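You operate a simulated robot arm through the tools that you are given. There is no shell and no other tool. Be economical: measure what you need, move in short steps, check, and stop when the job is done.

You are at the controls of a simulated robot arm. One attempt, no reset.

Task
Stir the yellow bath, dip the green clamp, stand it on the teal rack and drain the dye trough.
Fine: its paper takes the colour; park the paddle, push the plug down again; the other clamps and controls stay. Set down upright: what you pick out.

The check looks at the end state, three seconds after you hand in, the way a careful person would. Anything else that was tipped, shoved, dropped, spilled or broken makes it a failure.

Robot
A 7-joint arm with a two-finger parallel gripper, fixed in place. Base frame: the origin is at the foot of the arm, x ahead of it, y to its left, z up; the work surface is at about z = 800. Lengths are in mm, angles in degrees, forces in N, time in s.
With the tool pointing down near the work surface it reaches from about 240 to 680 mm from the base axis. Its first joint turns from -66.0 to 66.0 degrees. Payload 2.4 kg.
The TCP is the grasp point between the finger pads, 30 mm short of the fingertips. In the tool frame z runs along the fingers and y along their closing line. The gripper opens to 94 mm. The fingers are 28 mm wide and 10 mm thick; the gripper's body (50 by 96 mm) begins 55 mm behind the TCP.
Orientation is told as [roll, pitch, yaw] about the base's x, y, z axes, in that order, counted from this pose: with the fingers straight down and closing along the base's y, the tool's x points along the base's -x, its y along +y and its z along -z.

Tools
- The arm moves only by the tool step_arm. Its argument "commands" is a list of rows, each a list of 3 entries, a list of its own where there are three numbers: the shift along the tool's x, y, z in mm, then the turn, a rotation vector about the tool's x, y, z in degrees, then the finger opening in mm, from 0 to 94. In form: [[[dx, dy, dz], [ax, ay, az], fingers], ...]. A call has 1 to 8 rows; each row is the pose to reach, as a shift and turn from the pose commanded when the call began, along the tool's axes at that moment. Rows are played at 5 a second. More than 50 mm and 8.6 degrees between two rows, or a gripper value outside its range, and nothing of the call is played. Where a pose cannot be reached the arm comes as near as it can. A force on the tool above 60 N (or 10 N above the force at the start of the call, whichever is more), or a blocked arm, ends the call early, and 0.2 s more pass. The fingers move at their own pace (about 153 mm/s each) and stop on an object; they squeeze with about 21 N. The grip force told is the motor's: it shows also when the fingers shut on nothing. Time passes only in rows, and 0.2 s behind the last, so rows that repeat a pose let the fingers close. The reply holds the time, the measured pose of the TCP, the force on the tool along the base axes, the opening and the grip force, in the units named above and with some noise, with the torque about the TCP (base axes, N m) and any sound that the robot's microphone picked up, and new pictures: "pictures" is both (left out), scene, wrist or none.
- Cameras (640 x 400 px; columns grow to the right, rows downward): "scene" is fixed at [30.7, 471.4, 1436.5]; the picture's right is [-0.79, -0.61, 0.00], its down [-0.39, 0.50, -0.77] and it looks along [0.47, -0.61, -0.63] (base axes); focal length 361 px, centre (320, 200). "wrist" rides on the gripper at [76, 14, -103] in the tool frame; the picture's right is [-0.18, 0.98, 0.00], its down [-0.75, -0.14, -0.64] and it looks along [-0.63, -0.12, 0.77] (tool axes); focal length 243 px, centre (320, 200). There is no depth. A picture from a camera that has moved, and an enlarged one, comes with that camera's place and axes in the base frame and with its lens.
- zoom(camera, box): a new picture of the part [left, top, right, bottom] of that camera's present view, enlarged. It takes no simulated time.
- close_job(): hands the job in; it is judged then, once.

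Go step by step. Nothing tells you positions but the pictures and the camera data: compare them with the known pose of the tool, close in by small moves and look again before you grip or let go. The budget is 120 turns and 200 pictures, counting those below and the enlarged ones. Unless the task says otherwise, let go and move clear before handing in, and close with one line.

The tools are called after "Request:" as name(argument=value, ...) on one line, values as JSON. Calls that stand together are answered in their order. step_arm: Moves the arm, as the interface text tells. Its arguments: {"type":"object","properties":{"commands":{"type":"array","items":{"type":"array"}},"pictures":{"type":"string","enum":["both","scene","wrist","none"]}},"required":["commands"]} The other tools are called the same way: zoom (camera, box) takes an enlarged picture of a part of a camera's view; close_job () hands the job in.

At the start:

```text
clock: 0.0
eef_pos: [463.6, 45.5, 1081.3]
tool_rot: [0.1, -0.1, -0.1]
ft_force: [-1.2, -0.9, 0.3]
wrist_torque: [0.0, -0.03, 0.01]
grip_width: 94.1
gripper_force: 0.1
```

scene: 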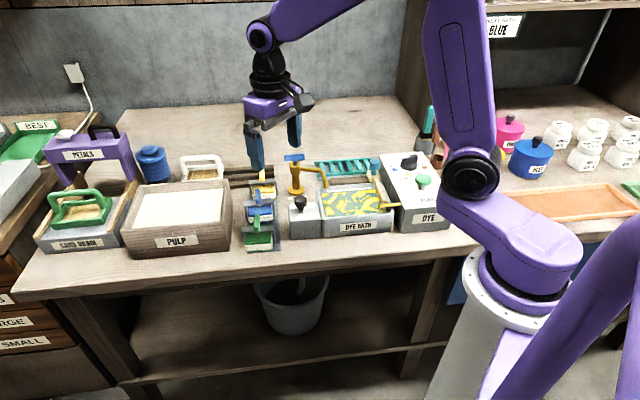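
wrist: 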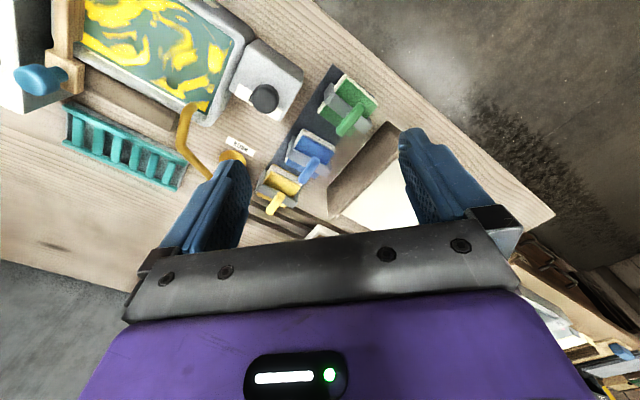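

I see the dye bath with yellow and teal swirls, three clamps on a stand, a teal rack, and a box with knobs. I'll enlarge the pictures first.

Request:
zoom(camera="scene", box=[220, 130, 460, 270])

Request:
zoom(camera="wrist", box=[0, 0, 400, 240])

Request:
zoom(camera="scene", box=[280, 140, 400, 240])

```text
2.67 times, centred on (340, 200) of scene
camera zoom: at [30.7, 471.4, 1436.5], right [-0.79, -0.61, 0.0], down [-0.39, 0.5, -0.77], along [0.47, -0.61, -0.63], focal length 962 px, centre (267, 200)
```

zoom: 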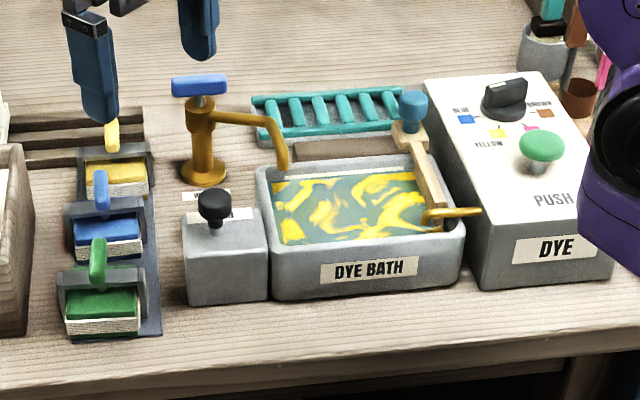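

```text
1.60 times, centred on (200, 120) of wrist
camera zoom: at [386.5, 59.8, 1183.9], right [0.18, 0.98, 0.0], down [0.75, -0.14, 0.64], along [0.63, -0.12, -0.77], focal length 388 px, centre (512, 328)
```

zoom: 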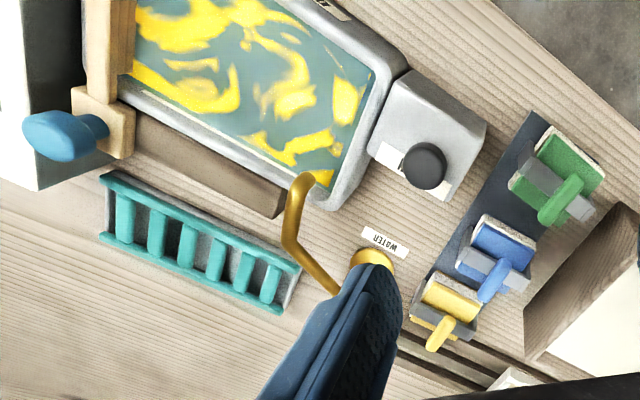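

```text
4.00 times, centred on (340, 190) of scene
camera zoom: at [30.7, 471.4, 1436.5], right [-0.79, -0.61, 0.0], down [-0.39, 0.5, -0.77], along [0.47, -0.61, -0.63], focal length 1444 px, centre (240, 240)
```

zoom: 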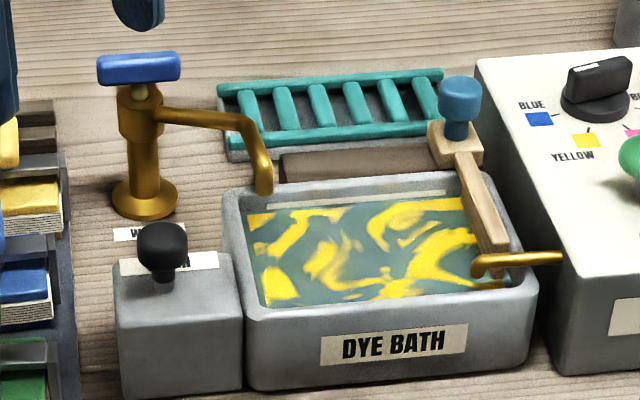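

The work table is turned about 52° from the base frame. I'll yaw the tool to match it and look at the whole dye station from above.

Request:
step_arm(commands=[[[9, -15, 0], [0, 0, 7.5], 94], [[18, -30, 0], [0, 0, 15], 94], [[27, -45, 0], [0, 0, 22.5], 94], [[36, -60, 0], [0, 0, 30], 94], [[45, -75, 0], [0, 0, 37.5], 94], [[54, -90, 0], [0, 0, 45], 94], [[63, -105, 0], [0, 0, 52], 94], [[63, -105, 0], [0, 0, 52], 94]])

```text
clock: 1.8
eef_pos: [399.3, -61.1, 1081.9]
tool_rot: [0.0, 0.1, -52.2]
ft_force: [-0.5, -0.6, -0.5]
wrist_torque: [0.0, 0.04, -0.01]
grip_width: 94.2
gripper_force: 0.1
camera wrist: at [365.0, 8.3, 1183.5], right [0.89, 0.46, 0.0], down [0.35, -0.68, 0.64], along [0.29, -0.57, -0.77], focal length 243 px, centre (320, 200)
```

scene: 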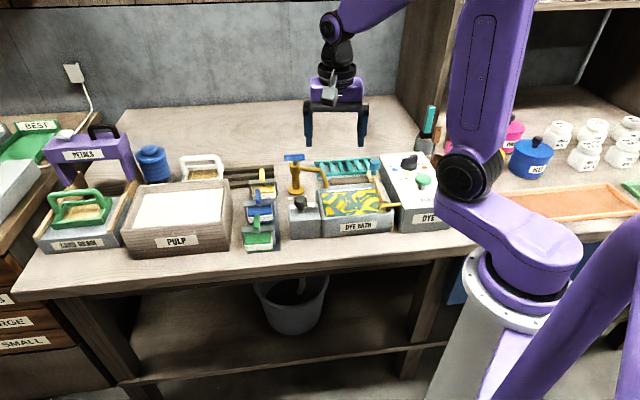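
wrist: 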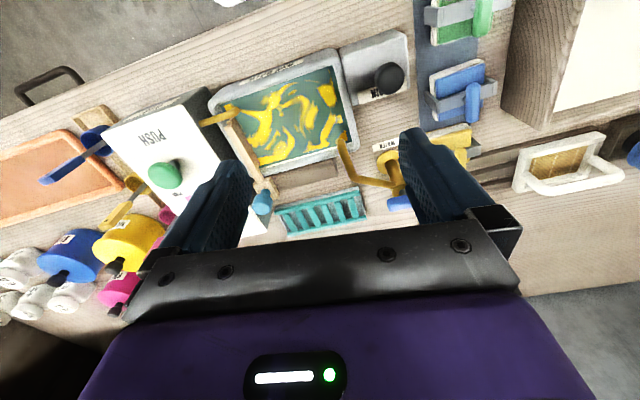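

The overview is good. I'll enlarge it for the paddle, the plug and the clamps.

Request:
zoom(camera="wrist", box=[200, 30, 420, 240])

Request:
zoom(camera="wrist", box=[370, 0, 530, 220])

```text
1.90 times, centred on (310, 135) of wrist
camera zoom: at [365.0, 8.3, 1183.5], right [0.89, 0.46, 0.0], down [0.35, -0.68, 0.64], along [0.29, -0.57, -0.77], focal length 462 px, centre (339, 324)
```

zoom: 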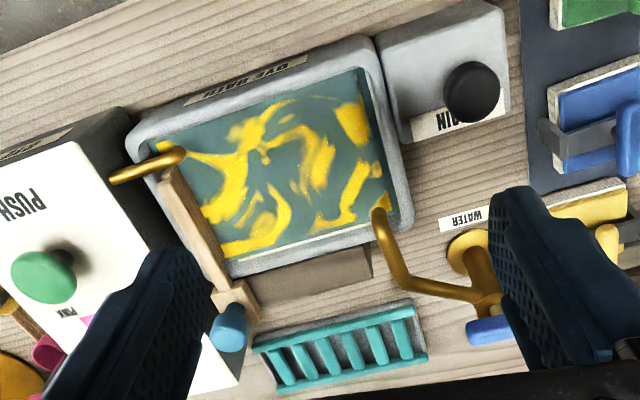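

```text
1.82 times, centred on (450, 110) of wrist
camera zoom: at [365.0, 8.3, 1183.5], right [0.89, 0.46, 0.0], down [0.35, -0.68, 0.64], along [0.29, -0.57, -0.77], focal length 441 px, centre (84, 364)
```

zoom: 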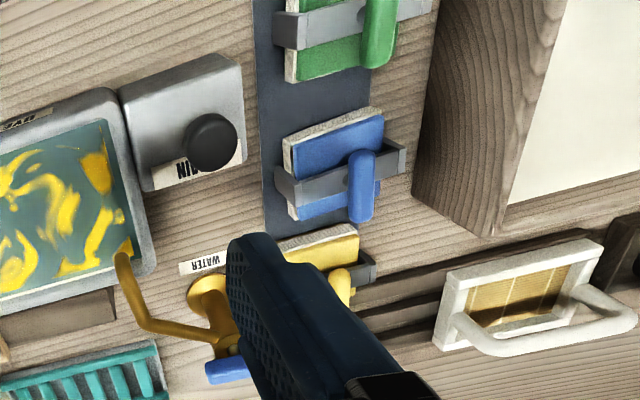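

I'll move closer over the green clamp to learn its shape.

Request:
step_arm(commands=[[[30, 44, 20], [0, 0, 0], 94], [[60, 88, 40], [0, 0, 0], 94], [[90, 132, 60], [0, 0, 0], 94], [[90, 168, 80], [0, 0, 0], 94], [[90, 168, 80], [0, 0, 0], 94]])

Request:
zoom(camera="scene", box=[230, 170, 290, 260])

```text
refused: row 1 steps farther than a row can; nothing moved
```

```text
4.44 times, centred on (260, 215) of scene
camera zoom: at [30.7, 471.4, 1436.5], right [-0.79, -0.61, 0.0], down [-0.39, 0.5, -0.77], along [0.47, -0.61, -0.63], focal length 1604 px, centre (587, 133)
```

zoom: 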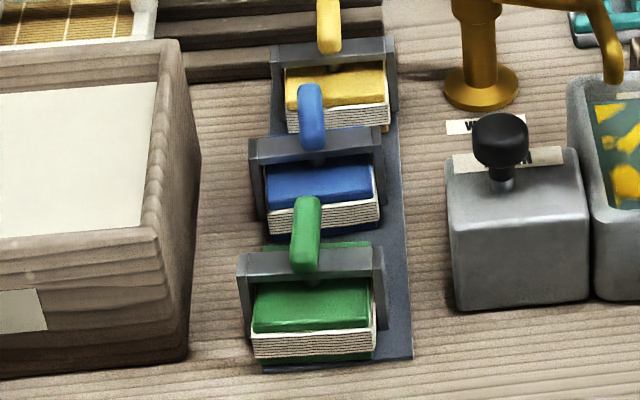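

The clamp is an inverted-U frame with a horizontal bar handle on top. I'll go there in smaller steps.

Request:
step_arm(commands=[[[17, 35, 16], [0, 0, 0], 94], [[34, 70, 32], [0, 0, 0], 94], [[51, 105, 48], [0, 0, 0], 94], [[68, 140, 64], [0, 0, 0], 94], [[85, 175, 80], [0, 0, 0], 94], [[85, 175, 80], [0, 0, 0], 94]], pictures="wrist")

```text
clock: 3.2
eef_pos: [485.8, 113.5, 1000.7]
tool_rot: [-0.1, 0.0, -52.2]
ft_force: [0.4, -0.7, -0.2]
wrist_torque: [-0.01, 0.0, -0.03]
grip_width: 93.9
gripper_force: 0.0
camera wrist: at [450.1, 182.3, 1103.9], right [0.89, 0.46, 0.0], down [0.35, -0.68, 0.64], along [0.29, -0.57, -0.77], focal length 243 px, centre (320, 200)
```

wrist: 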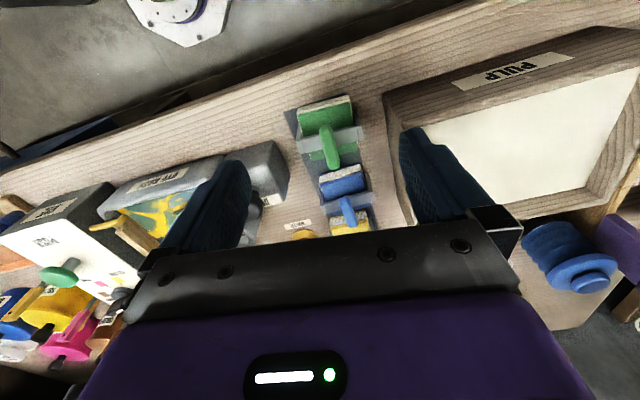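

Request:
zoom(camera="wrist", box=[270, 80, 400, 240])

```text
2.50 times, centred on (335, 160) of wrist
camera zoom: at [450.1, 182.3, 1103.9], right [0.89, 0.46, 0.0], down [0.35, -0.68, 0.64], along [0.29, -0.57, -0.77], focal length 606 px, centre (282, 300)
```

zoom: 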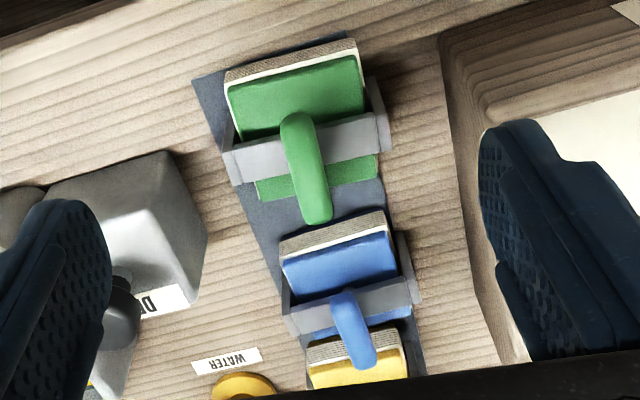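

The green handle's centre is at about (513, 81, 875), lying along the table's depth. Next I'll look closely at the paddle.

Request:
step_arm(commands=[[[-25.5, -35.4, -20], [0, 0, 0], 94], [[-51, -71, -20], [0, 0, 0], 94], [[-76.5, -106, -20], [0, 0, 0], 94], [[-102, -142, -20], [0, 0, 0], 94], [[-127.5, -177, -20], [0, 0, 0], 94], [[-153, -212, -20], [0, 0, 0], 94], [[-178.8, -248, -20], [0, 0, 0], 94], [[-178.8, -248, -20], [0, 0, 0], 94]], pictures="wrist")

Request:
zoom(camera="wrist", box=[180, 40, 420, 240])

Request:
zoom(camera="scene", box=[340, 140, 420, 240])

```text
clock: 5.0
eef_pos: [398.6, -178.4, 1021.5]
tool_rot: [0.0, 0.0, -51.9]
ft_force: [0.9, 0.2, -1.1]
wrist_torque: [-0.03, -0.05, -0.01]
grip_width: 93.9
gripper_force: 0.2
camera wrist: at [362.6, -109.5, 1123.1], right [0.89, 0.46, 0.0], down [0.35, -0.68, 0.64], along [0.3, -0.57, -0.77], focal length 243 px, centre (320, 200)
```

wrist: 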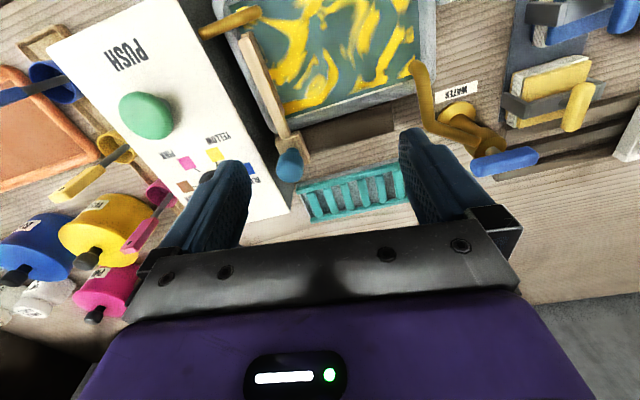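

```text
2.00 times, centred on (300, 140) of wrist
camera zoom: at [362.6, -109.5, 1123.1], right [0.89, 0.46, 0.0], down [0.35, -0.68, 0.64], along [0.3, -0.57, -0.77], focal length 485 px, centre (360, 320)
```

zoom: 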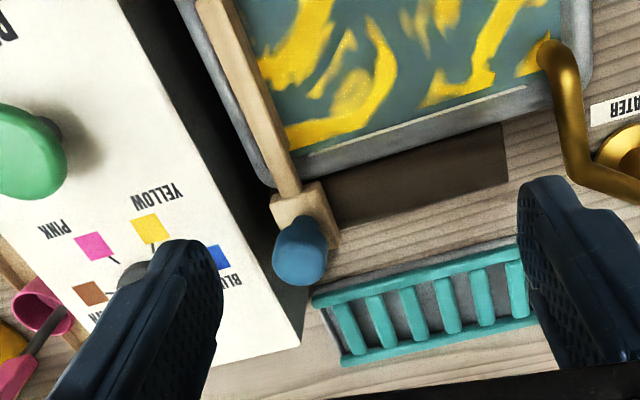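

```text
4.00 times, centred on (380, 190) of scene
camera zoom: at [30.7, 471.4, 1436.5], right [-0.79, -0.61, 0.0], down [-0.39, 0.5, -0.77], along [0.47, -0.61, -0.63], focal length 1444 px, centre (80, 240)
```

zoom: 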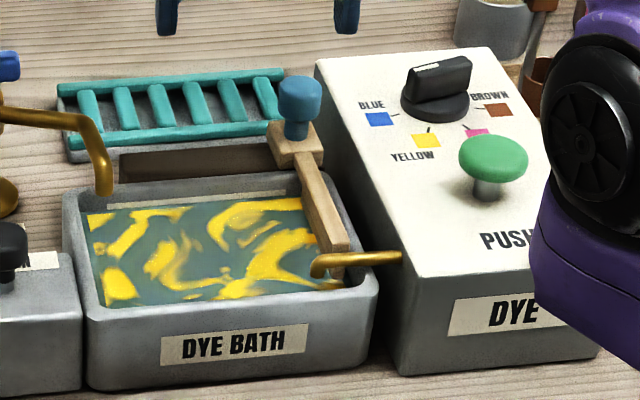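

Triangulation puts the table at 45° to the base. The paddle knob is near (397, −240, 908). I'll go above it with yaw −45 and look.

Request:
step_arm(commands=[[[-24, -20, 0], [0, 0, -3.5], 60], [[-47.5, -39.3, 10], [0, 0, -6.9], 48], [[-47.5, -39.3, 30], [0, 0, -6.9], 48], [[-47.5, -39.3, 30], [0, 0, -6.9], 48]])

Request:
zoom(camera="scene", box=[330, 110, 430, 210])

Request:
zoom(camera="wrist", box=[200, 60, 440, 240])

```text
clock: 6.0
eef_pos: [398.8, -239.7, 991.2]
tool_rot: [0.0, 0.0, -45.1]
ft_force: [-0.5, 0.5, -0.7]
wrist_torque: [0.04, 0.03, -0.01]
grip_width: 48.0
gripper_force: 0.0
camera wrist: at [354.7, -175.8, 1093.3], right [0.83, 0.56, 0.0], down [0.43, -0.63, 0.64], along [0.36, -0.53, -0.77], focal length 243 px, centre (320, 200)
```

scene: 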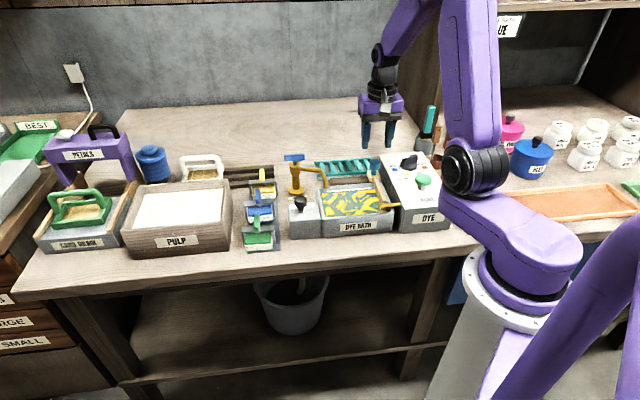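
wrist: 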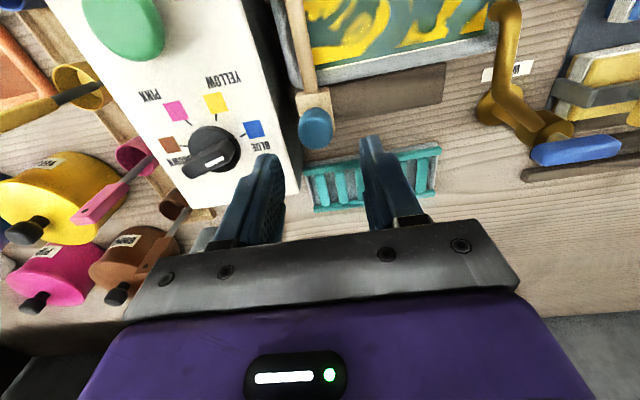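

```text
4.00 times, centred on (380, 160) of scene
camera zoom: at [30.7, 471.4, 1436.5], right [-0.79, -0.61, 0.0], down [-0.39, 0.5, -0.77], along [0.47, -0.61, -0.63], focal length 1444 px, centre (80, 360)
```

zoom: 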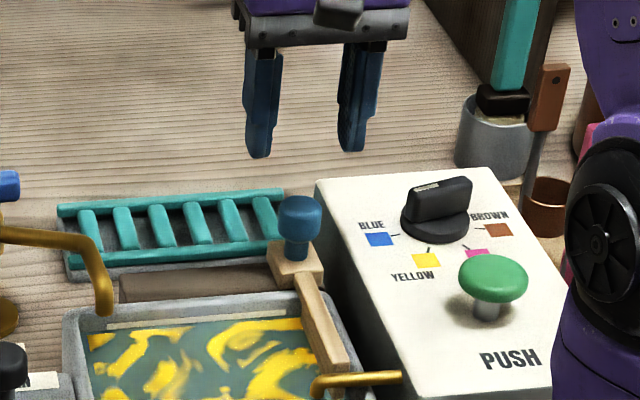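

```text
2.22 times, centred on (320, 150) of wrist
camera zoom: at [354.7, -175.8, 1093.3], right [0.83, 0.56, 0.0], down [0.43, -0.63, 0.64], along [0.36, -0.53, -0.77], focal length 539 px, centre (320, 311)
```

zoom: 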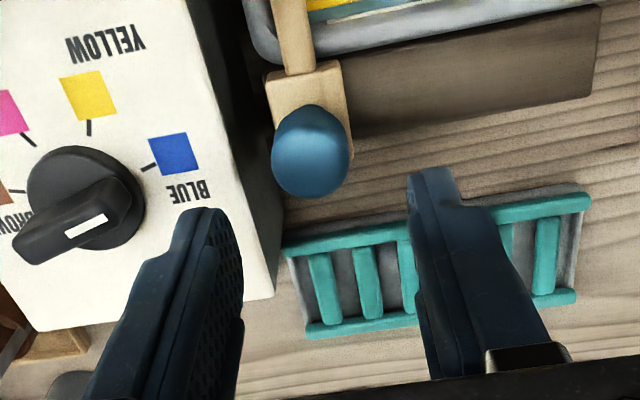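

Refined, the knob centre is (399, −243, 906). I'll descend with a narrow opening and keep the tips at about z 894.

Request:
step_arm(commands=[[[-2, -2, 20], [0, 0, 0], 43], [[-2, -2, 40], [0, 0, 0], 43], [[-2, -2, 55], [0, 0, 0], 43], [[-2, -2, 67], [0, 0, 0], 43], [[-2, -2, 67], [0, 0, 0], 43]])

Request:
zoom(camera="scene", box=[330, 110, 430, 210])

Request:
zoom(camera="wrist", box=[200, 60, 440, 240])

```text
clock: 7.2
eef_pos: [398.2, -242.5, 923.8]
tool_rot: [0.0, 0.0, -45.1]
ft_force: [1.0, -0.5, 0.1]
wrist_torque: [0.02, -0.01, 0.02]
grip_width: 43.1
gripper_force: 0.0
camera wrist: at [354.9, -178.5, 1026.8], right [0.83, 0.56, 0.0], down [0.43, -0.63, 0.64], along [0.36, -0.53, -0.77], focal length 243 px, centre (320, 200)
```

scene: 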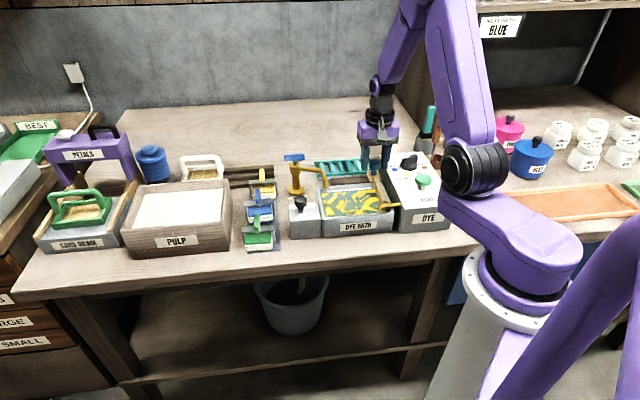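
wrist: 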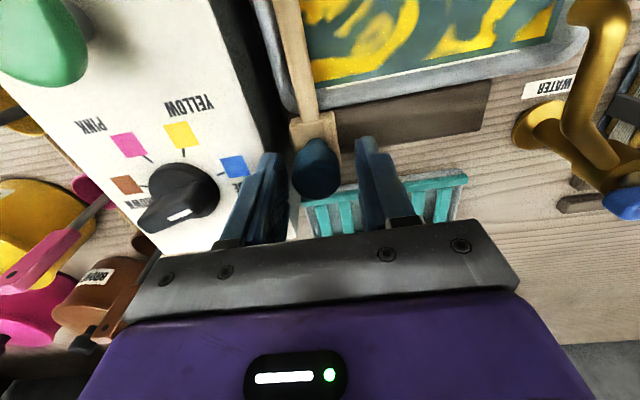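

```text
4.00 times, centred on (380, 160) of scene
camera zoom: at [30.7, 471.4, 1436.5], right [-0.79, -0.61, 0.0], down [-0.39, 0.5, -0.77], along [0.47, -0.61, -0.63], focal length 1444 px, centre (80, 360)
```

zoom: 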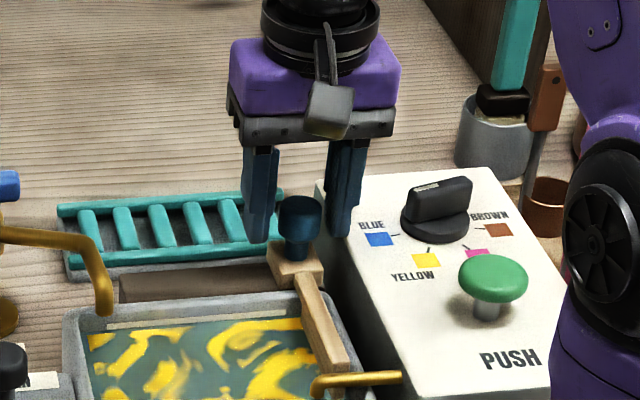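

```text
2.22 times, centred on (320, 150) of wrist
camera zoom: at [354.9, -178.5, 1026.8], right [0.83, 0.56, 0.0], down [0.43, -0.63, 0.64], along [0.36, -0.53, -0.77], focal length 539 px, centre (320, 311)
```

zoom: 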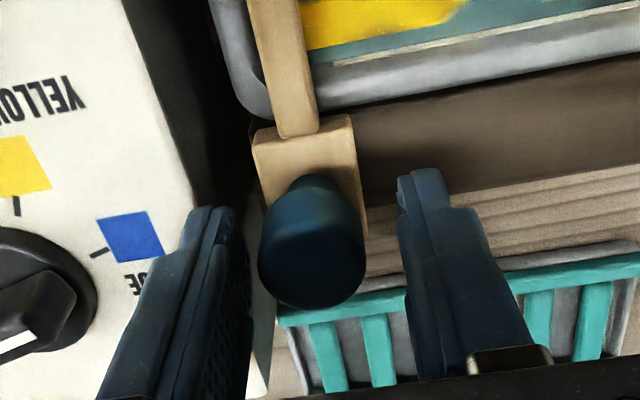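

The knob sits between the fingers. Closing on it.

Request:
step_arm(commands=[[[0, 0, 0], [0, 0, 0], 15], [[0, 0, 0], [0, 0, 0], 15], [[0, 5, 0], [0, 0, 0], 15], [[0, 10, 0], [0, 0, 0], 15], [[0, 15, 0], [0, 0, 0], 15]], pictures="scene")

Request:
zoom(camera="scene", box=[280, 130, 430, 240])

```text
clock: 8.4
eef_pos: [411.0, -230.8, 924.0]
tool_rot: [0.0, 0.0, -45.1]
ft_force: [0.7, -1.6, -3.8]
wrist_torque: [0.16, 0.17, 0.02]
grip_width: 27.4
gripper_force: 44.7
```

scene: 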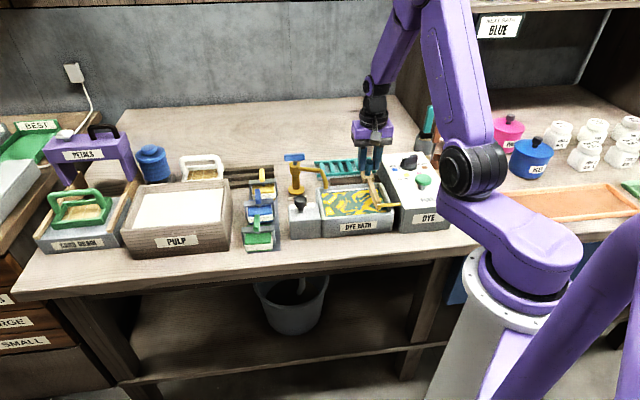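

```text
3.64 times, centred on (355, 185) of scene
camera zoom: at [30.7, 471.3, 1436.5], right [-0.79, -0.61, 0.0], down [-0.39, 0.5, -0.77], along [0.47, -0.61, -0.63], focal length 1312 px, centre (193, 254)
```

zoom: 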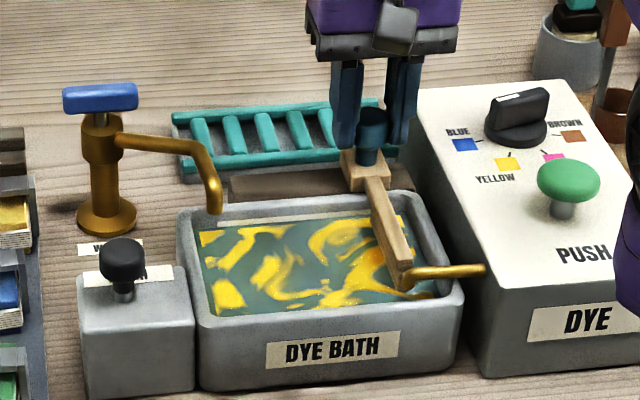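

The paddle slides along its rail. I'll stroke it across slowly, watching the force; the tap limits travel to about 95 mm.

Request:
step_arm(commands=[[[0, 10, 0], [0, 0, 0], 15], [[0, 20, 0], [0, 0, 0], 15], [[0, 30, 0], [0, 0, 0], 15], [[0, 40, 0], [0, 0, 0], 15], [[0, 50, 0], [0, 0, 0], 15], [[0, 60, 0], [0, 0, 0], 15], [[0, 70, 0], [0, 0, 0], 15], [[0, 78, 0], [0, 0, 0], 15]], pictures="scene")

Request:
zoom(camera="scene", box=[280, 130, 430, 240])

```text
clock: 10.2
eef_pos: [460.7, -180.7, 924.8]
tool_rot: [-0.3, 0.2, -45.3]
ft_force: [-18.1, -16.8, -0.1]
wrist_torque: [-0.95, -0.04, 0.29]
grip_width: 27.4
gripper_force: 45.1
```

scene: 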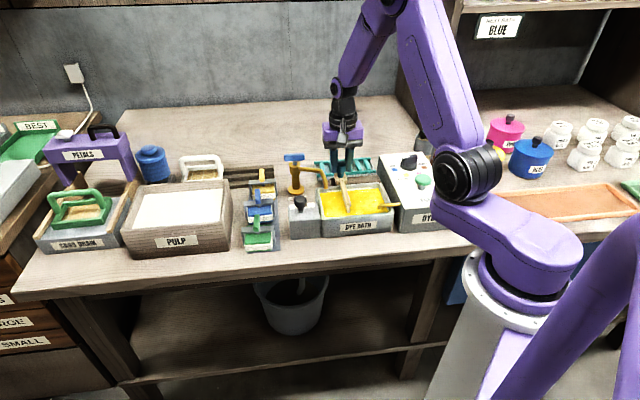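

```text
3.64 times, centred on (355, 185) of scene
camera zoom: at [30.2, 471.0, 1436.7], right [-0.79, -0.61, 0.0], down [-0.38, 0.5, -0.77], along [0.47, -0.61, -0.63], focal length 1312 px, centre (193, 254)
```

zoom: 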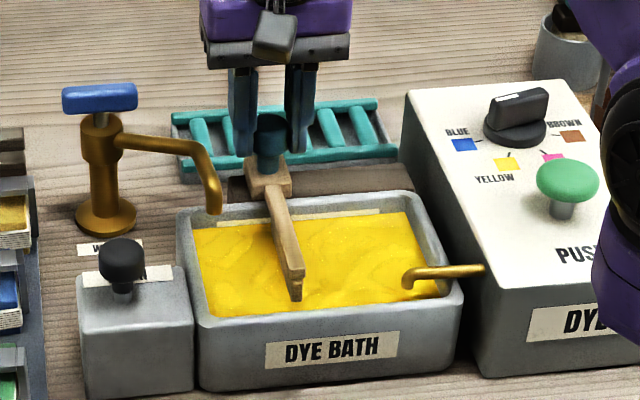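

The bath is now yellow throughout and the paddle has reached its end stop. I'll bring it back to its parked end.

Request:
step_arm(commands=[[[0, -12, 0], [0, 0, 0], 15], [[0, -24, 0], [0, 0, 0], 15], [[0, -36, 0], [0, 0, 0], 15], [[0, -48, 0], [0, 0, 0], 15], [[0, -60, 0], [0, 0, 0], 15], [[0, -72, 0], [0, 0, 0], 15], [[0, -84, 0], [0, 0, 0], 15], [[0, -84, 0], [0, 0, 0], 15]], pictures="none")

Request:
zoom(camera="scene", box=[280, 130, 430, 240])

```text
clock: 12.0
eef_pos: [404.5, -237.7, 924.5]
tool_rot: [0.0, 0.0, -45.2]
ft_force: [0.4, -2.2, -3.3]
wrist_torque: [-0.17, -0.06, 0.06]
grip_width: 27.4
gripper_force: 45.4
```

```text
3.64 times, centred on (355, 185) of scene
camera zoom: at [30.7, 471.3, 1436.5], right [-0.79, -0.61, 0.0], down [-0.39, 0.5, -0.77], along [0.47, -0.61, -0.63], focal length 1312 px, centre (193, 254)
```

zoom: 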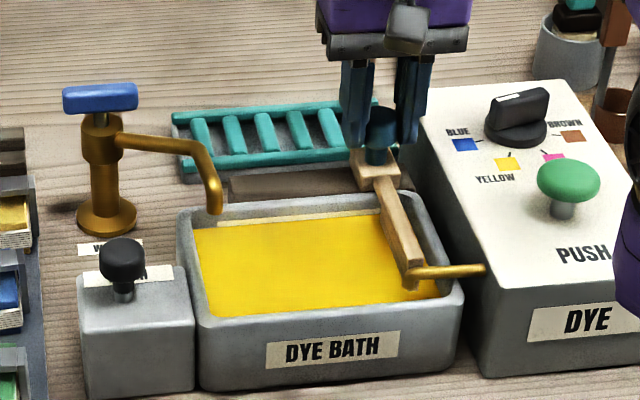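

The dye is uniform now. About 9 mm remain to the park position.

Request:
step_arm(commands=[[[0, -5, 0], [0, 0, 0], 15], [[0, -9, 0], [0, 0, 0], 15], [[0, -11, 0], [0, 0, 0], 15], [[0, -11, 0], [0, 0, 0], 15]], pictures="none")

```text
clock: 13.0
eef_pos: [395.7, -244.5, 924.5]
tool_rot: [0.0, 0.0, -45.1]
ft_force: [4.4, 2.3, 14.0]
wrist_torque: [0.53, 0.25, -0.2]
grip_width: 27.3
gripper_force: 44.6
```

The paddle is against its parked end. I'll release it and rise.

Request:
step_arm(commands=[[[0, 1, 0], [0, 0, 0], 42], [[0, 1, 0], [0, 0, 0], 42], [[0, 1, -30], [0, 0, 0], 42], [[0, 1, -60], [0, 0, 0], 42], [[0, 1, -90], [0, 0, 0], 42], [[0, 1, -90], [0, 0, 0], 42]])

Request:
zoom(camera="scene", box=[280, 130, 430, 240])

Request:
zoom(camera="wrist", box=[240, 0, 640, 250])

```text
clock: 14.4
eef_pos: [397.5, -244.8, 1015.0]
tool_rot: [0.0, 0.0, -45.1]
ft_force: [0.3, 0.9, -0.1]
wrist_torque: [-0.02, 0.02, -0.01]
grip_width: 42.0
gripper_force: 0.1
camera wrist: at [353.8, -181.7, 1117.5], right [0.83, 0.56, 0.0], down [0.43, -0.63, 0.64], along [0.36, -0.53, -0.77], focal length 243 px, centre (320, 200)
```

scene: 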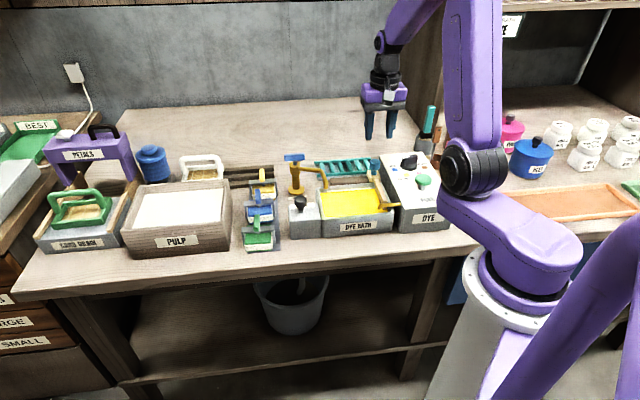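
wrist: 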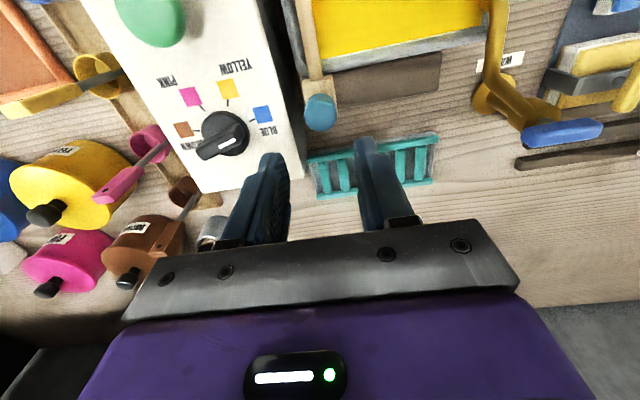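

```text
3.64 times, centred on (355, 185) of scene
camera zoom: at [30.6, 471.4, 1436.5], right [-0.79, -0.61, 0.0], down [-0.39, 0.5, -0.77], along [0.47, -0.61, -0.63], focal length 1312 px, centre (193, 254)
```

zoom: 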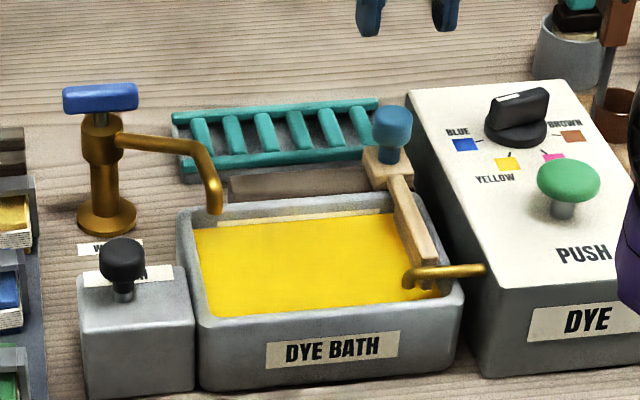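

```text
1.60 times, centred on (440, 125) of wrist
camera zoom: at [353.8, -181.7, 1117.5], right [0.83, 0.56, 0.0], down [0.43, -0.63, 0.64], along [0.36, -0.53, -0.77], focal length 388 px, centre (128, 320)
```

zoom: 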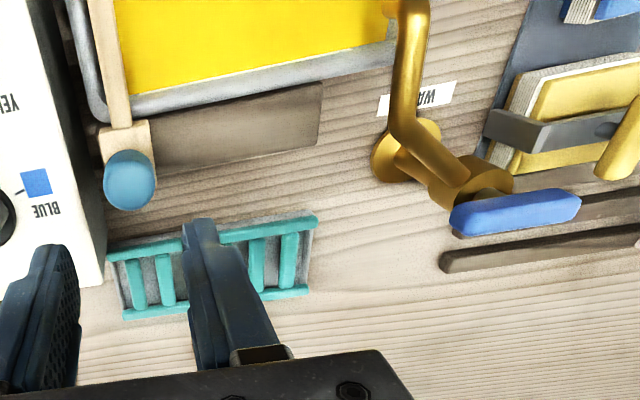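

The paddle is parked and the dye is even. I estimate the bath centre at about (400, −149), liquid at z 842, and the rack centre at about (525, −298). I'll go to the green clamp now.

Request:
step_arm(commands=[[[18.6, 39, 0], [0, 0, 0], 42], [[37.2, 78, 0], [0, 0, 0], 42], [[55.8, 117, 0], [0, 0, 0], 42], [[74.4, 156, 0], [0, 0, 0], 42], [[93, 195, 0], [0, 0, 0], 42], [[111.6, 234, 0], [0, 0, 0], 42], [[130.2, 273, 0], [0, 0, 0], 42], [[148.8, 312, 0], [0, 0, 0], 42]], pictures="none")

Request:
step_arm(commands=[[[0, 0, 35], [0, 0, 0], 42], [[0, 0, 70], [0, 0, 0], 42], [[0, 0, 70], [0, 0, 0], 42]], pictures="wrist")

Request:
zoom(camera="wrist", box=[220, 60, 420, 240])

Request:
zoom(camera="scene", box=[210, 150, 310, 260])

```text
clock: 16.2
eef_pos: [513.1, 83.3, 1014.6]
tool_rot: [0.0, 0.0, -45.2]
ft_force: [-0.3, 0.6, -0.9]
wrist_torque: [-0.01, 0.02, 0.02]
grip_width: 42.1
gripper_force: 0.0
```

```text
clock: 17.0
eef_pos: [513.8, 84.8, 944.2]
tool_rot: [-0.1, -0.1, -45.1]
ft_force: [0.1, 0.3, 1.3]
wrist_torque: [0.01, -0.04, 0.02]
grip_width: 42.1
gripper_force: 0.0
camera wrist: at [469.2, 148.5, 1045.9], right [0.83, 0.56, 0.0], down [0.43, -0.63, 0.64], along [0.36, -0.53, -0.77], focal length 243 px, centre (320, 200)
```

wrist: 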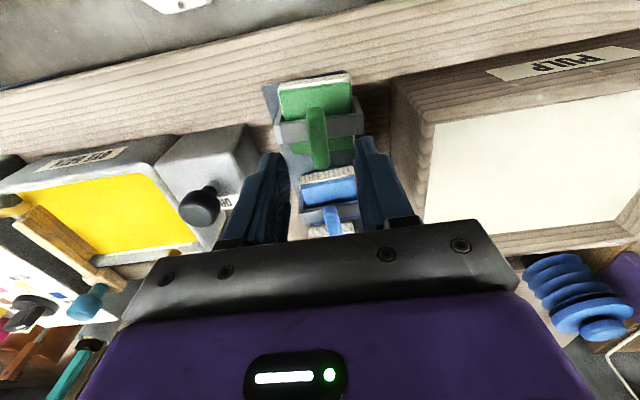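

```text
2.22 times, centred on (320, 150) of wrist
camera zoom: at [469.2, 148.5, 1045.9], right [0.83, 0.56, 0.0], down [0.43, -0.63, 0.64], along [0.36, -0.53, -0.77], focal length 539 px, centre (320, 311)
```

zoom: 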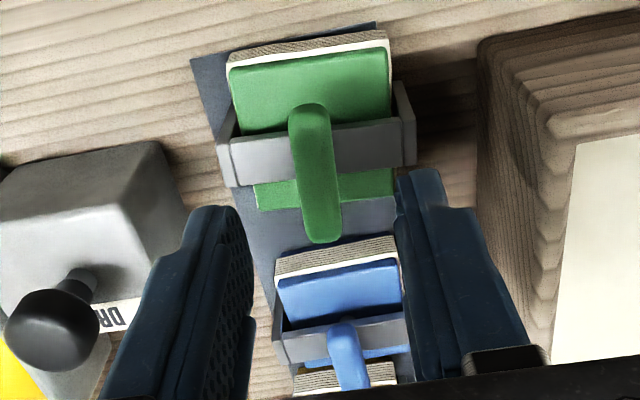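

```text
3.64 times, centred on (260, 205) of scene
camera zoom: at [30.7, 471.4, 1436.5], right [-0.79, -0.61, 0.0], down [-0.39, 0.5, -0.77], along [0.47, -0.61, -0.63], focal length 1312 px, centre (538, 182)
```

zoom: 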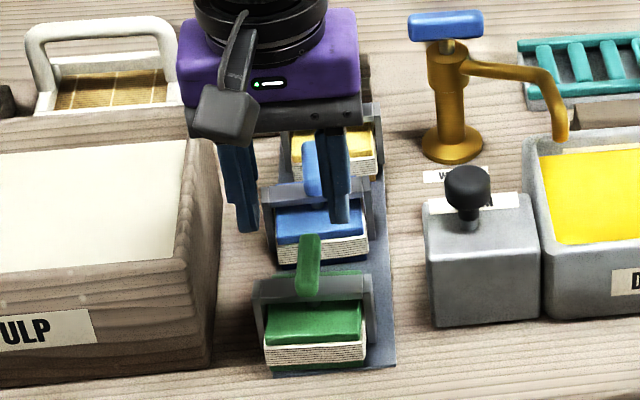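

The handle centre is at about (515, 79, 874). I'll centre on it and descend until the tips are just above the frame bar.

Request:
step_arm(commands=[[[-5, -3.3, 10], [0, 0, 1.5], 36], [[-5, -3.3, 25], [0, 0, 1.5], 36], [[-5, -3.3, 38], [0, 0, 1.5], 36], [[-5, -3.3, 46], [0, 0, 1.5], 36], [[-5, -3.3, 46], [0, 0, 1.5], 36]], pictures="wrist")

Request:
zoom(camera="wrist", box=[240, 80, 400, 240])

Request:
zoom(camera="scene", box=[230, 170, 290, 260])

```text
clock: 18.2
eef_pos: [516.2, 76.4, 899.1]
tool_rot: [-0.1, 0.0, -46.6]
ft_force: [0.4, 0.9, -0.2]
wrist_torque: [-0.01, -0.01, 0.0]
grip_width: 36.3
gripper_force: 0.1
camera wrist: at [473.5, 141.6, 1001.0], right [0.84, 0.54, 0.0], down [0.41, -0.64, 0.64], along [0.35, -0.54, -0.77], focal length 243 px, centre (320, 200)
```

wrist: 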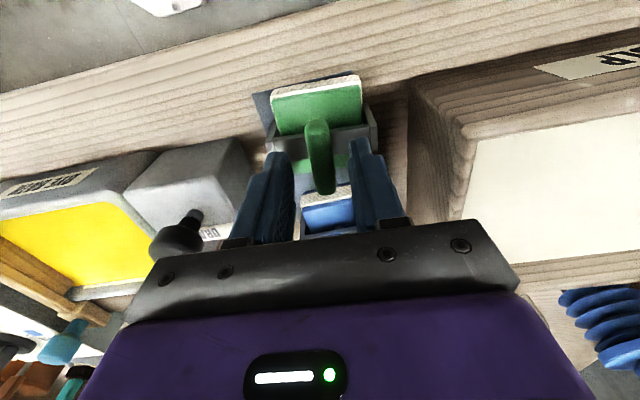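

```text
2.50 times, centred on (320, 160) of wrist
camera zoom: at [473.5, 141.6, 1001.0], right [0.84, 0.54, 0.0], down [0.41, -0.64, 0.64], along [0.35, -0.54, -0.77], focal length 606 px, centre (320, 300)
```

zoom: 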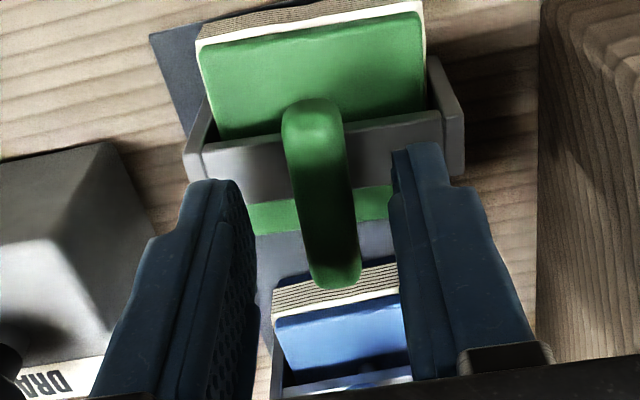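

```text
4.44 times, centred on (260, 215) of scene
camera zoom: at [30.7, 471.4, 1436.5], right [-0.79, -0.61, 0.0], down [-0.39, 0.5, -0.77], along [0.47, -0.61, -0.63], focal length 1604 px, centre (587, 133)
```

zoom: 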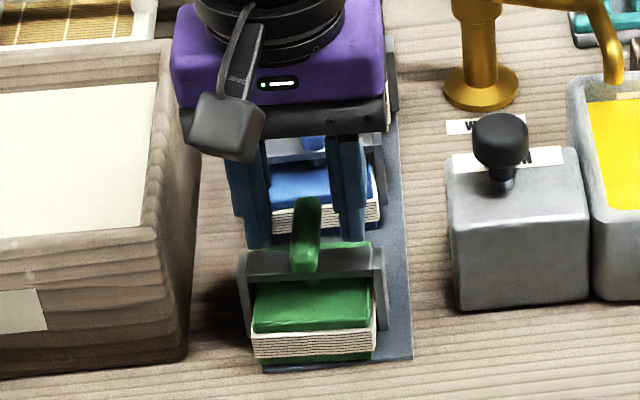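

The fingers straddle the handle. I'll lower 3 mm more and close.

Request:
step_arm(commands=[[[0, 0, 2], [0, 0, 0], 36], [[0, 0, 3], [0, 0, 0], 5], [[0, 0, 3], [0, 0, 0], 5], [[0, 0, 3], [0, 0, 0], 5]], pictures="none")

Request:
zoom(camera="scene", box=[230, 170, 290, 260])

```text
clock: 19.2
eef_pos: [515.0, 76.9, 896.8]
tool_rot: [0.1, 0.0, -46.5]
ft_force: [-1.6, -0.2, 13.6]
wrist_torque: [-0.26, -0.18, -0.01]
grip_width: 13.1
gripper_force: 21.1
```

```text
4.44 times, centred on (260, 215) of scene
camera zoom: at [30.4, 471.4, 1436.5], right [-0.79, -0.61, 0.0], down [-0.38, 0.5, -0.77], along [0.47, -0.61, -0.63], focal length 1604 px, centre (587, 133)
```

zoom: 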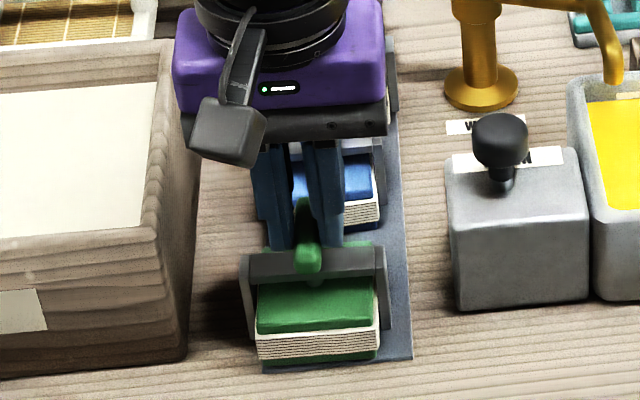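

Gripped at 13 mm. I'll lift slowly and check.

Request:
step_arm(commands=[[[0, 0, -5], [0, 0, 0], 5], [[0, 0, -15], [0, 0, 0], 5], [[0, 0, -30], [0, 0, 0], 5], [[0, 0, -50], [0, 0, 0], 5], [[0, 0, -80], [0, 0, 0], 5], [[0, 0, -110], [0, 0, 0], 5], [[0, 0, -110], [0, 0, 0], 5]])

Request:
zoom(camera="scene", box=[210, 130, 310, 260])

Request:
zoom(camera="wrist", box=[220, 60, 420, 240])

```text
clock: 20.8
eef_pos: [514.1, 76.3, 1007.1]
tool_rot: [0.0, 0.1, -46.6]
ft_force: [0.2, 0.7, -1.2]
wrist_torque: [0.0, 0.0, 0.0]
grip_width: 13.4
gripper_force: 21.5
camera wrist: at [471.8, 140.5, 1109.3], right [0.84, 0.54, 0.0], down [0.42, -0.64, 0.64], along [0.35, -0.54, -0.77], focal length 243 px, centre (320, 200)
```

scene: 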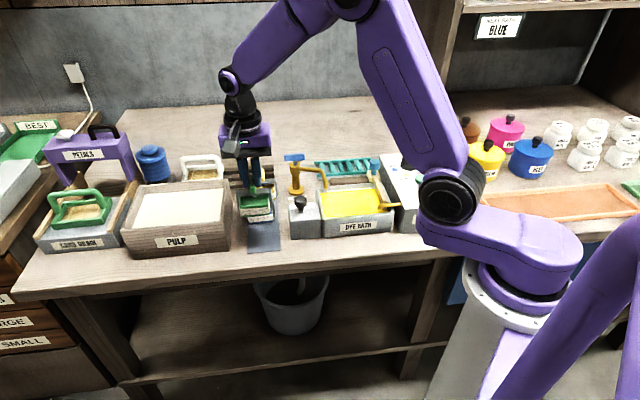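
wrist: 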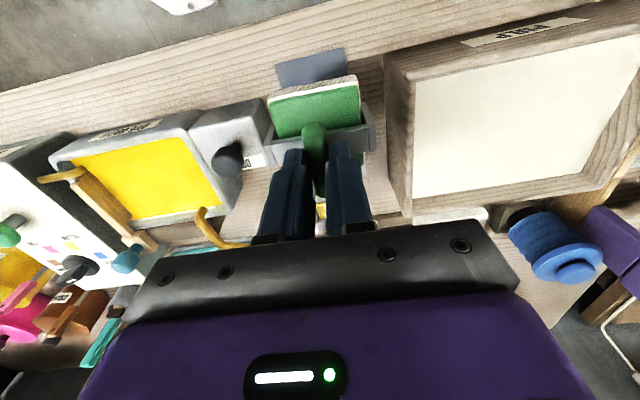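

```text
3.08 times, centred on (260, 195) of scene
camera zoom: at [30.7, 471.4, 1436.5], right [-0.79, -0.61, 0.0], down [-0.39, 0.5, -0.77], along [0.47, -0.61, -0.63], focal length 1110 px, centre (505, 215)
```

zoom: 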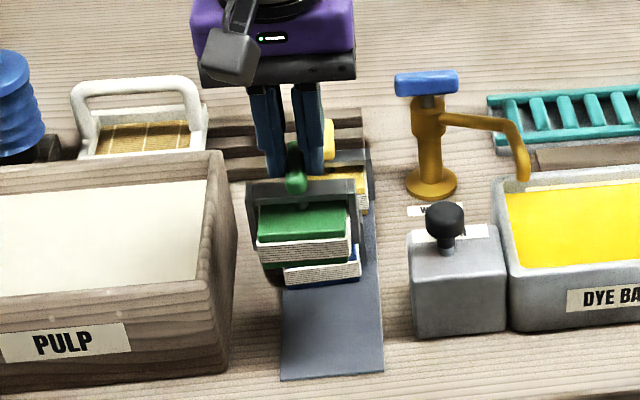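

```text
2.22 times, centred on (320, 150) of wrist
camera zoom: at [471.8, 140.5, 1109.3], right [0.84, 0.54, 0.0], down [0.42, -0.64, 0.64], along [0.35, -0.54, -0.77], focal length 539 px, centre (320, 311)
```

zoom: 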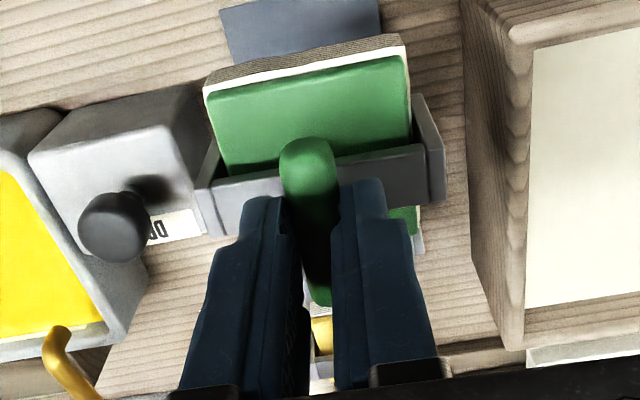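

The clamp hangs level; its bottom is about 93 mm below the TCP. I'll carry it above the bath centre, TCP at about (399, −145).

Request:
step_arm(commands=[[[0, 0, -25], [0, 0, 0], 5], [[-14, -40, -25], [0, 0, 0], 5], [[-28, -80, -25], [0, 0, -0.5], 5], [[-42, -120, -25], [0, 0, -1], 5], [[-56, -160, -25], [0, 0, -1.5], 5], [[-70, -200, -25], [0, 0, -1.5], 5], [[-82.1, -235.3, -25], [0, 0, -1.5], 5], [[-82.1, -235.3, -25], [0, 0, -1.5], 5]])

Request:
zoom(camera="scene", box=[280, 130, 430, 240])

Request:
zoom(camera="wrist", box=[180, 40, 460, 240])

```text
clock: 22.6
eef_pos: [399.8, -144.6, 1030.7]
tool_rot: [0.0, -0.1, -45.0]
ft_force: [0.6, 0.0, -0.7]
wrist_torque: [0.0, -0.03, -0.02]
grip_width: 13.1
gripper_force: 20.6
camera wrist: at [356.0, -81.0, 1133.0], right [0.83, 0.56, 0.0], down [0.43, -0.63, 0.64], along [0.36, -0.53, -0.77], focal length 243 px, centre (320, 200)
```

scene: 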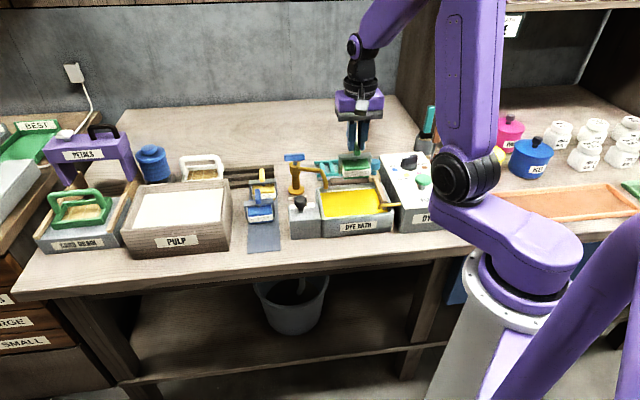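
wrist: 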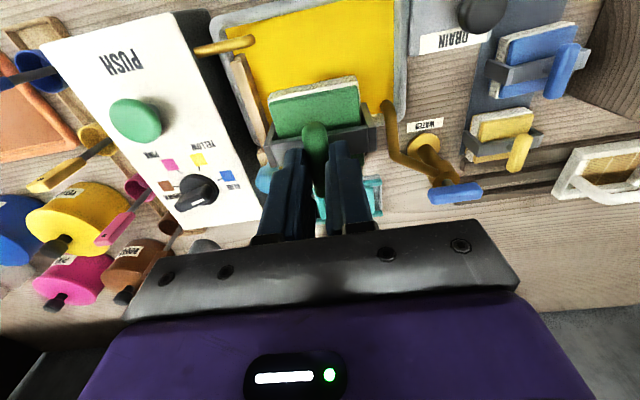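

```text
3.64 times, centred on (355, 185) of scene
camera zoom: at [30.7, 471.4, 1436.5], right [-0.79, -0.61, 0.0], down [-0.39, 0.5, -0.77], along [0.47, -0.61, -0.63], focal length 1312 px, centre (193, 254)
```

zoom: 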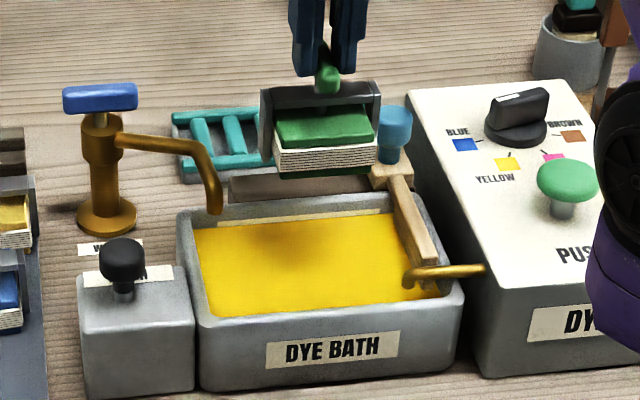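

```text
2.00 times, centred on (320, 140) of wrist
camera zoom: at [356.0, -81.0, 1133.0], right [0.83, 0.56, 0.0], down [0.43, -0.63, 0.64], along [0.36, -0.53, -0.77], focal length 485 px, centre (320, 320)
```

zoom: 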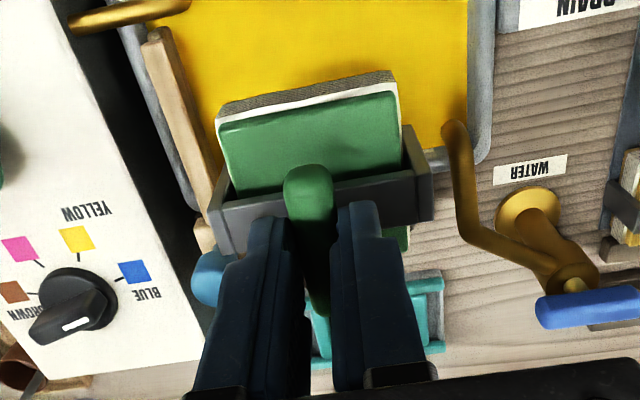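

I'll lower it until the clamp is just above the rim, then check the alignment.

Request:
step_arm(commands=[[[0, 0, 20], [0, 0, 0], 5], [[0, 0, 40], [0, 0, 0], 5], [[0, 0, 60], [0, 0, 0], 5], [[0, 0, 72], [0, 0, 0], 5], [[0, 0, 72], [0, 0, 0], 5]], pictures="none")

Request:
zoom(camera="scene", box=[280, 130, 430, 240])

Request:
zoom(camera="wrist", box=[180, 40, 460, 240])

```text
clock: 23.8
eef_pos: [401.0, -145.5, 958.2]
tool_rot: [0.0, -0.1, -45.1]
ft_force: [-0.1, 0.7, -1.6]
wrist_torque: [0.01, 0.01, -0.01]
grip_width: 13.4
gripper_force: 21.5
```

```text
3.64 times, centred on (355, 185) of scene
camera zoom: at [30.7, 471.4, 1436.5], right [-0.79, -0.61, 0.0], down [-0.39, 0.5, -0.77], along [0.47, -0.61, -0.63], focal length 1312 px, centre (193, 254)
```

zoom: 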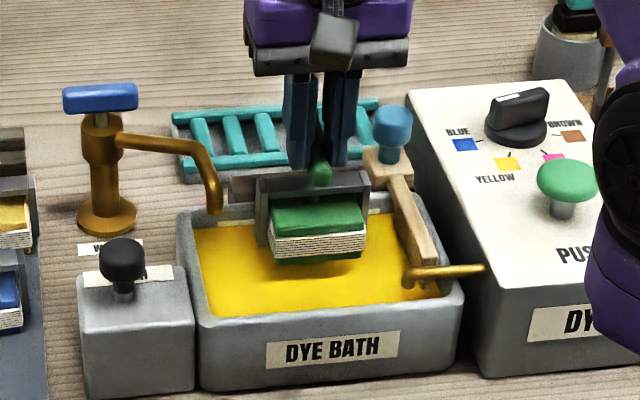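

```text
2.00 times, centred on (320, 140) of wrist
camera zoom: at [357.1, -81.7, 1060.9], right [0.83, 0.56, 0.0], down [0.43, -0.63, 0.64], along [0.36, -0.53, -0.77], focal length 485 px, centre (320, 320)
```

zoom: 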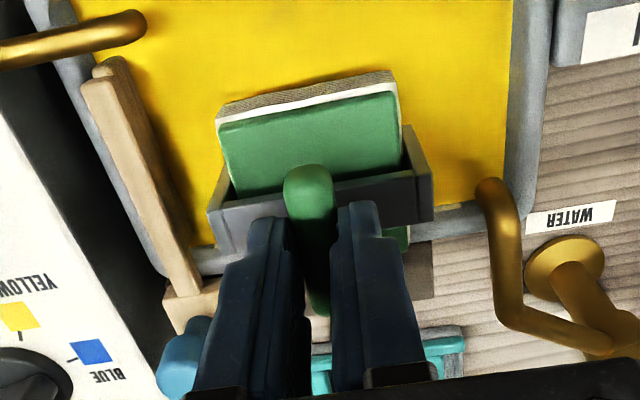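

The clamp is well within the bath. I'll shift 4 mm forward and lower it into the dye while watching the force.

Request:
step_arm(commands=[[[4, 0, 5], [0, 0, 0], 5], [[4, 0, 13], [0, 0, 0], 5], [[4, 0, 21], [0, 0, 0], 5], [[4, 0, 29], [0, 0, 0], 5], [[4, 0, 36], [0, 0, 0], 5], [[4, 0, 43], [0, 0, 0], 5], [[4, 0, 43], [0, 0, 0], 5]], pictures="none")

Request:
zoom(camera="scene", box=[280, 130, 430, 240])

```text
clock: 25.4
eef_pos: [397.7, -142.2, 915.7]
tool_rot: [0.0, 0.0, -45.2]
ft_force: [-0.9, 0.1, -0.8]
wrist_torque: [-0.01, 0.0, -0.01]
grip_width: 13.3
gripper_force: 21.2
```

```text
3.64 times, centred on (355, 185) of scene
camera zoom: at [30.7, 471.4, 1436.5], right [-0.79, -0.61, 0.0], down [-0.39, 0.5, -0.77], along [0.47, -0.61, -0.63], focal length 1312 px, centre (193, 254)
```

zoom: 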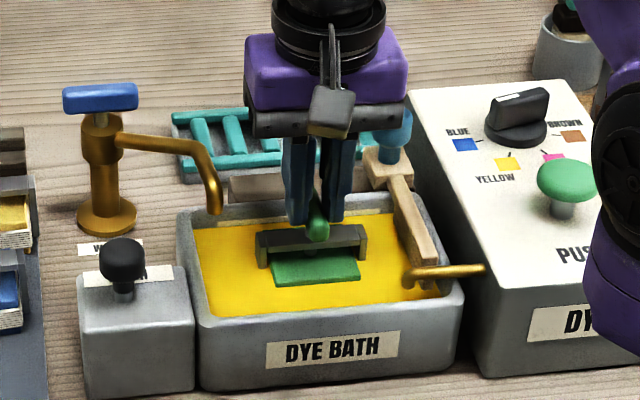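

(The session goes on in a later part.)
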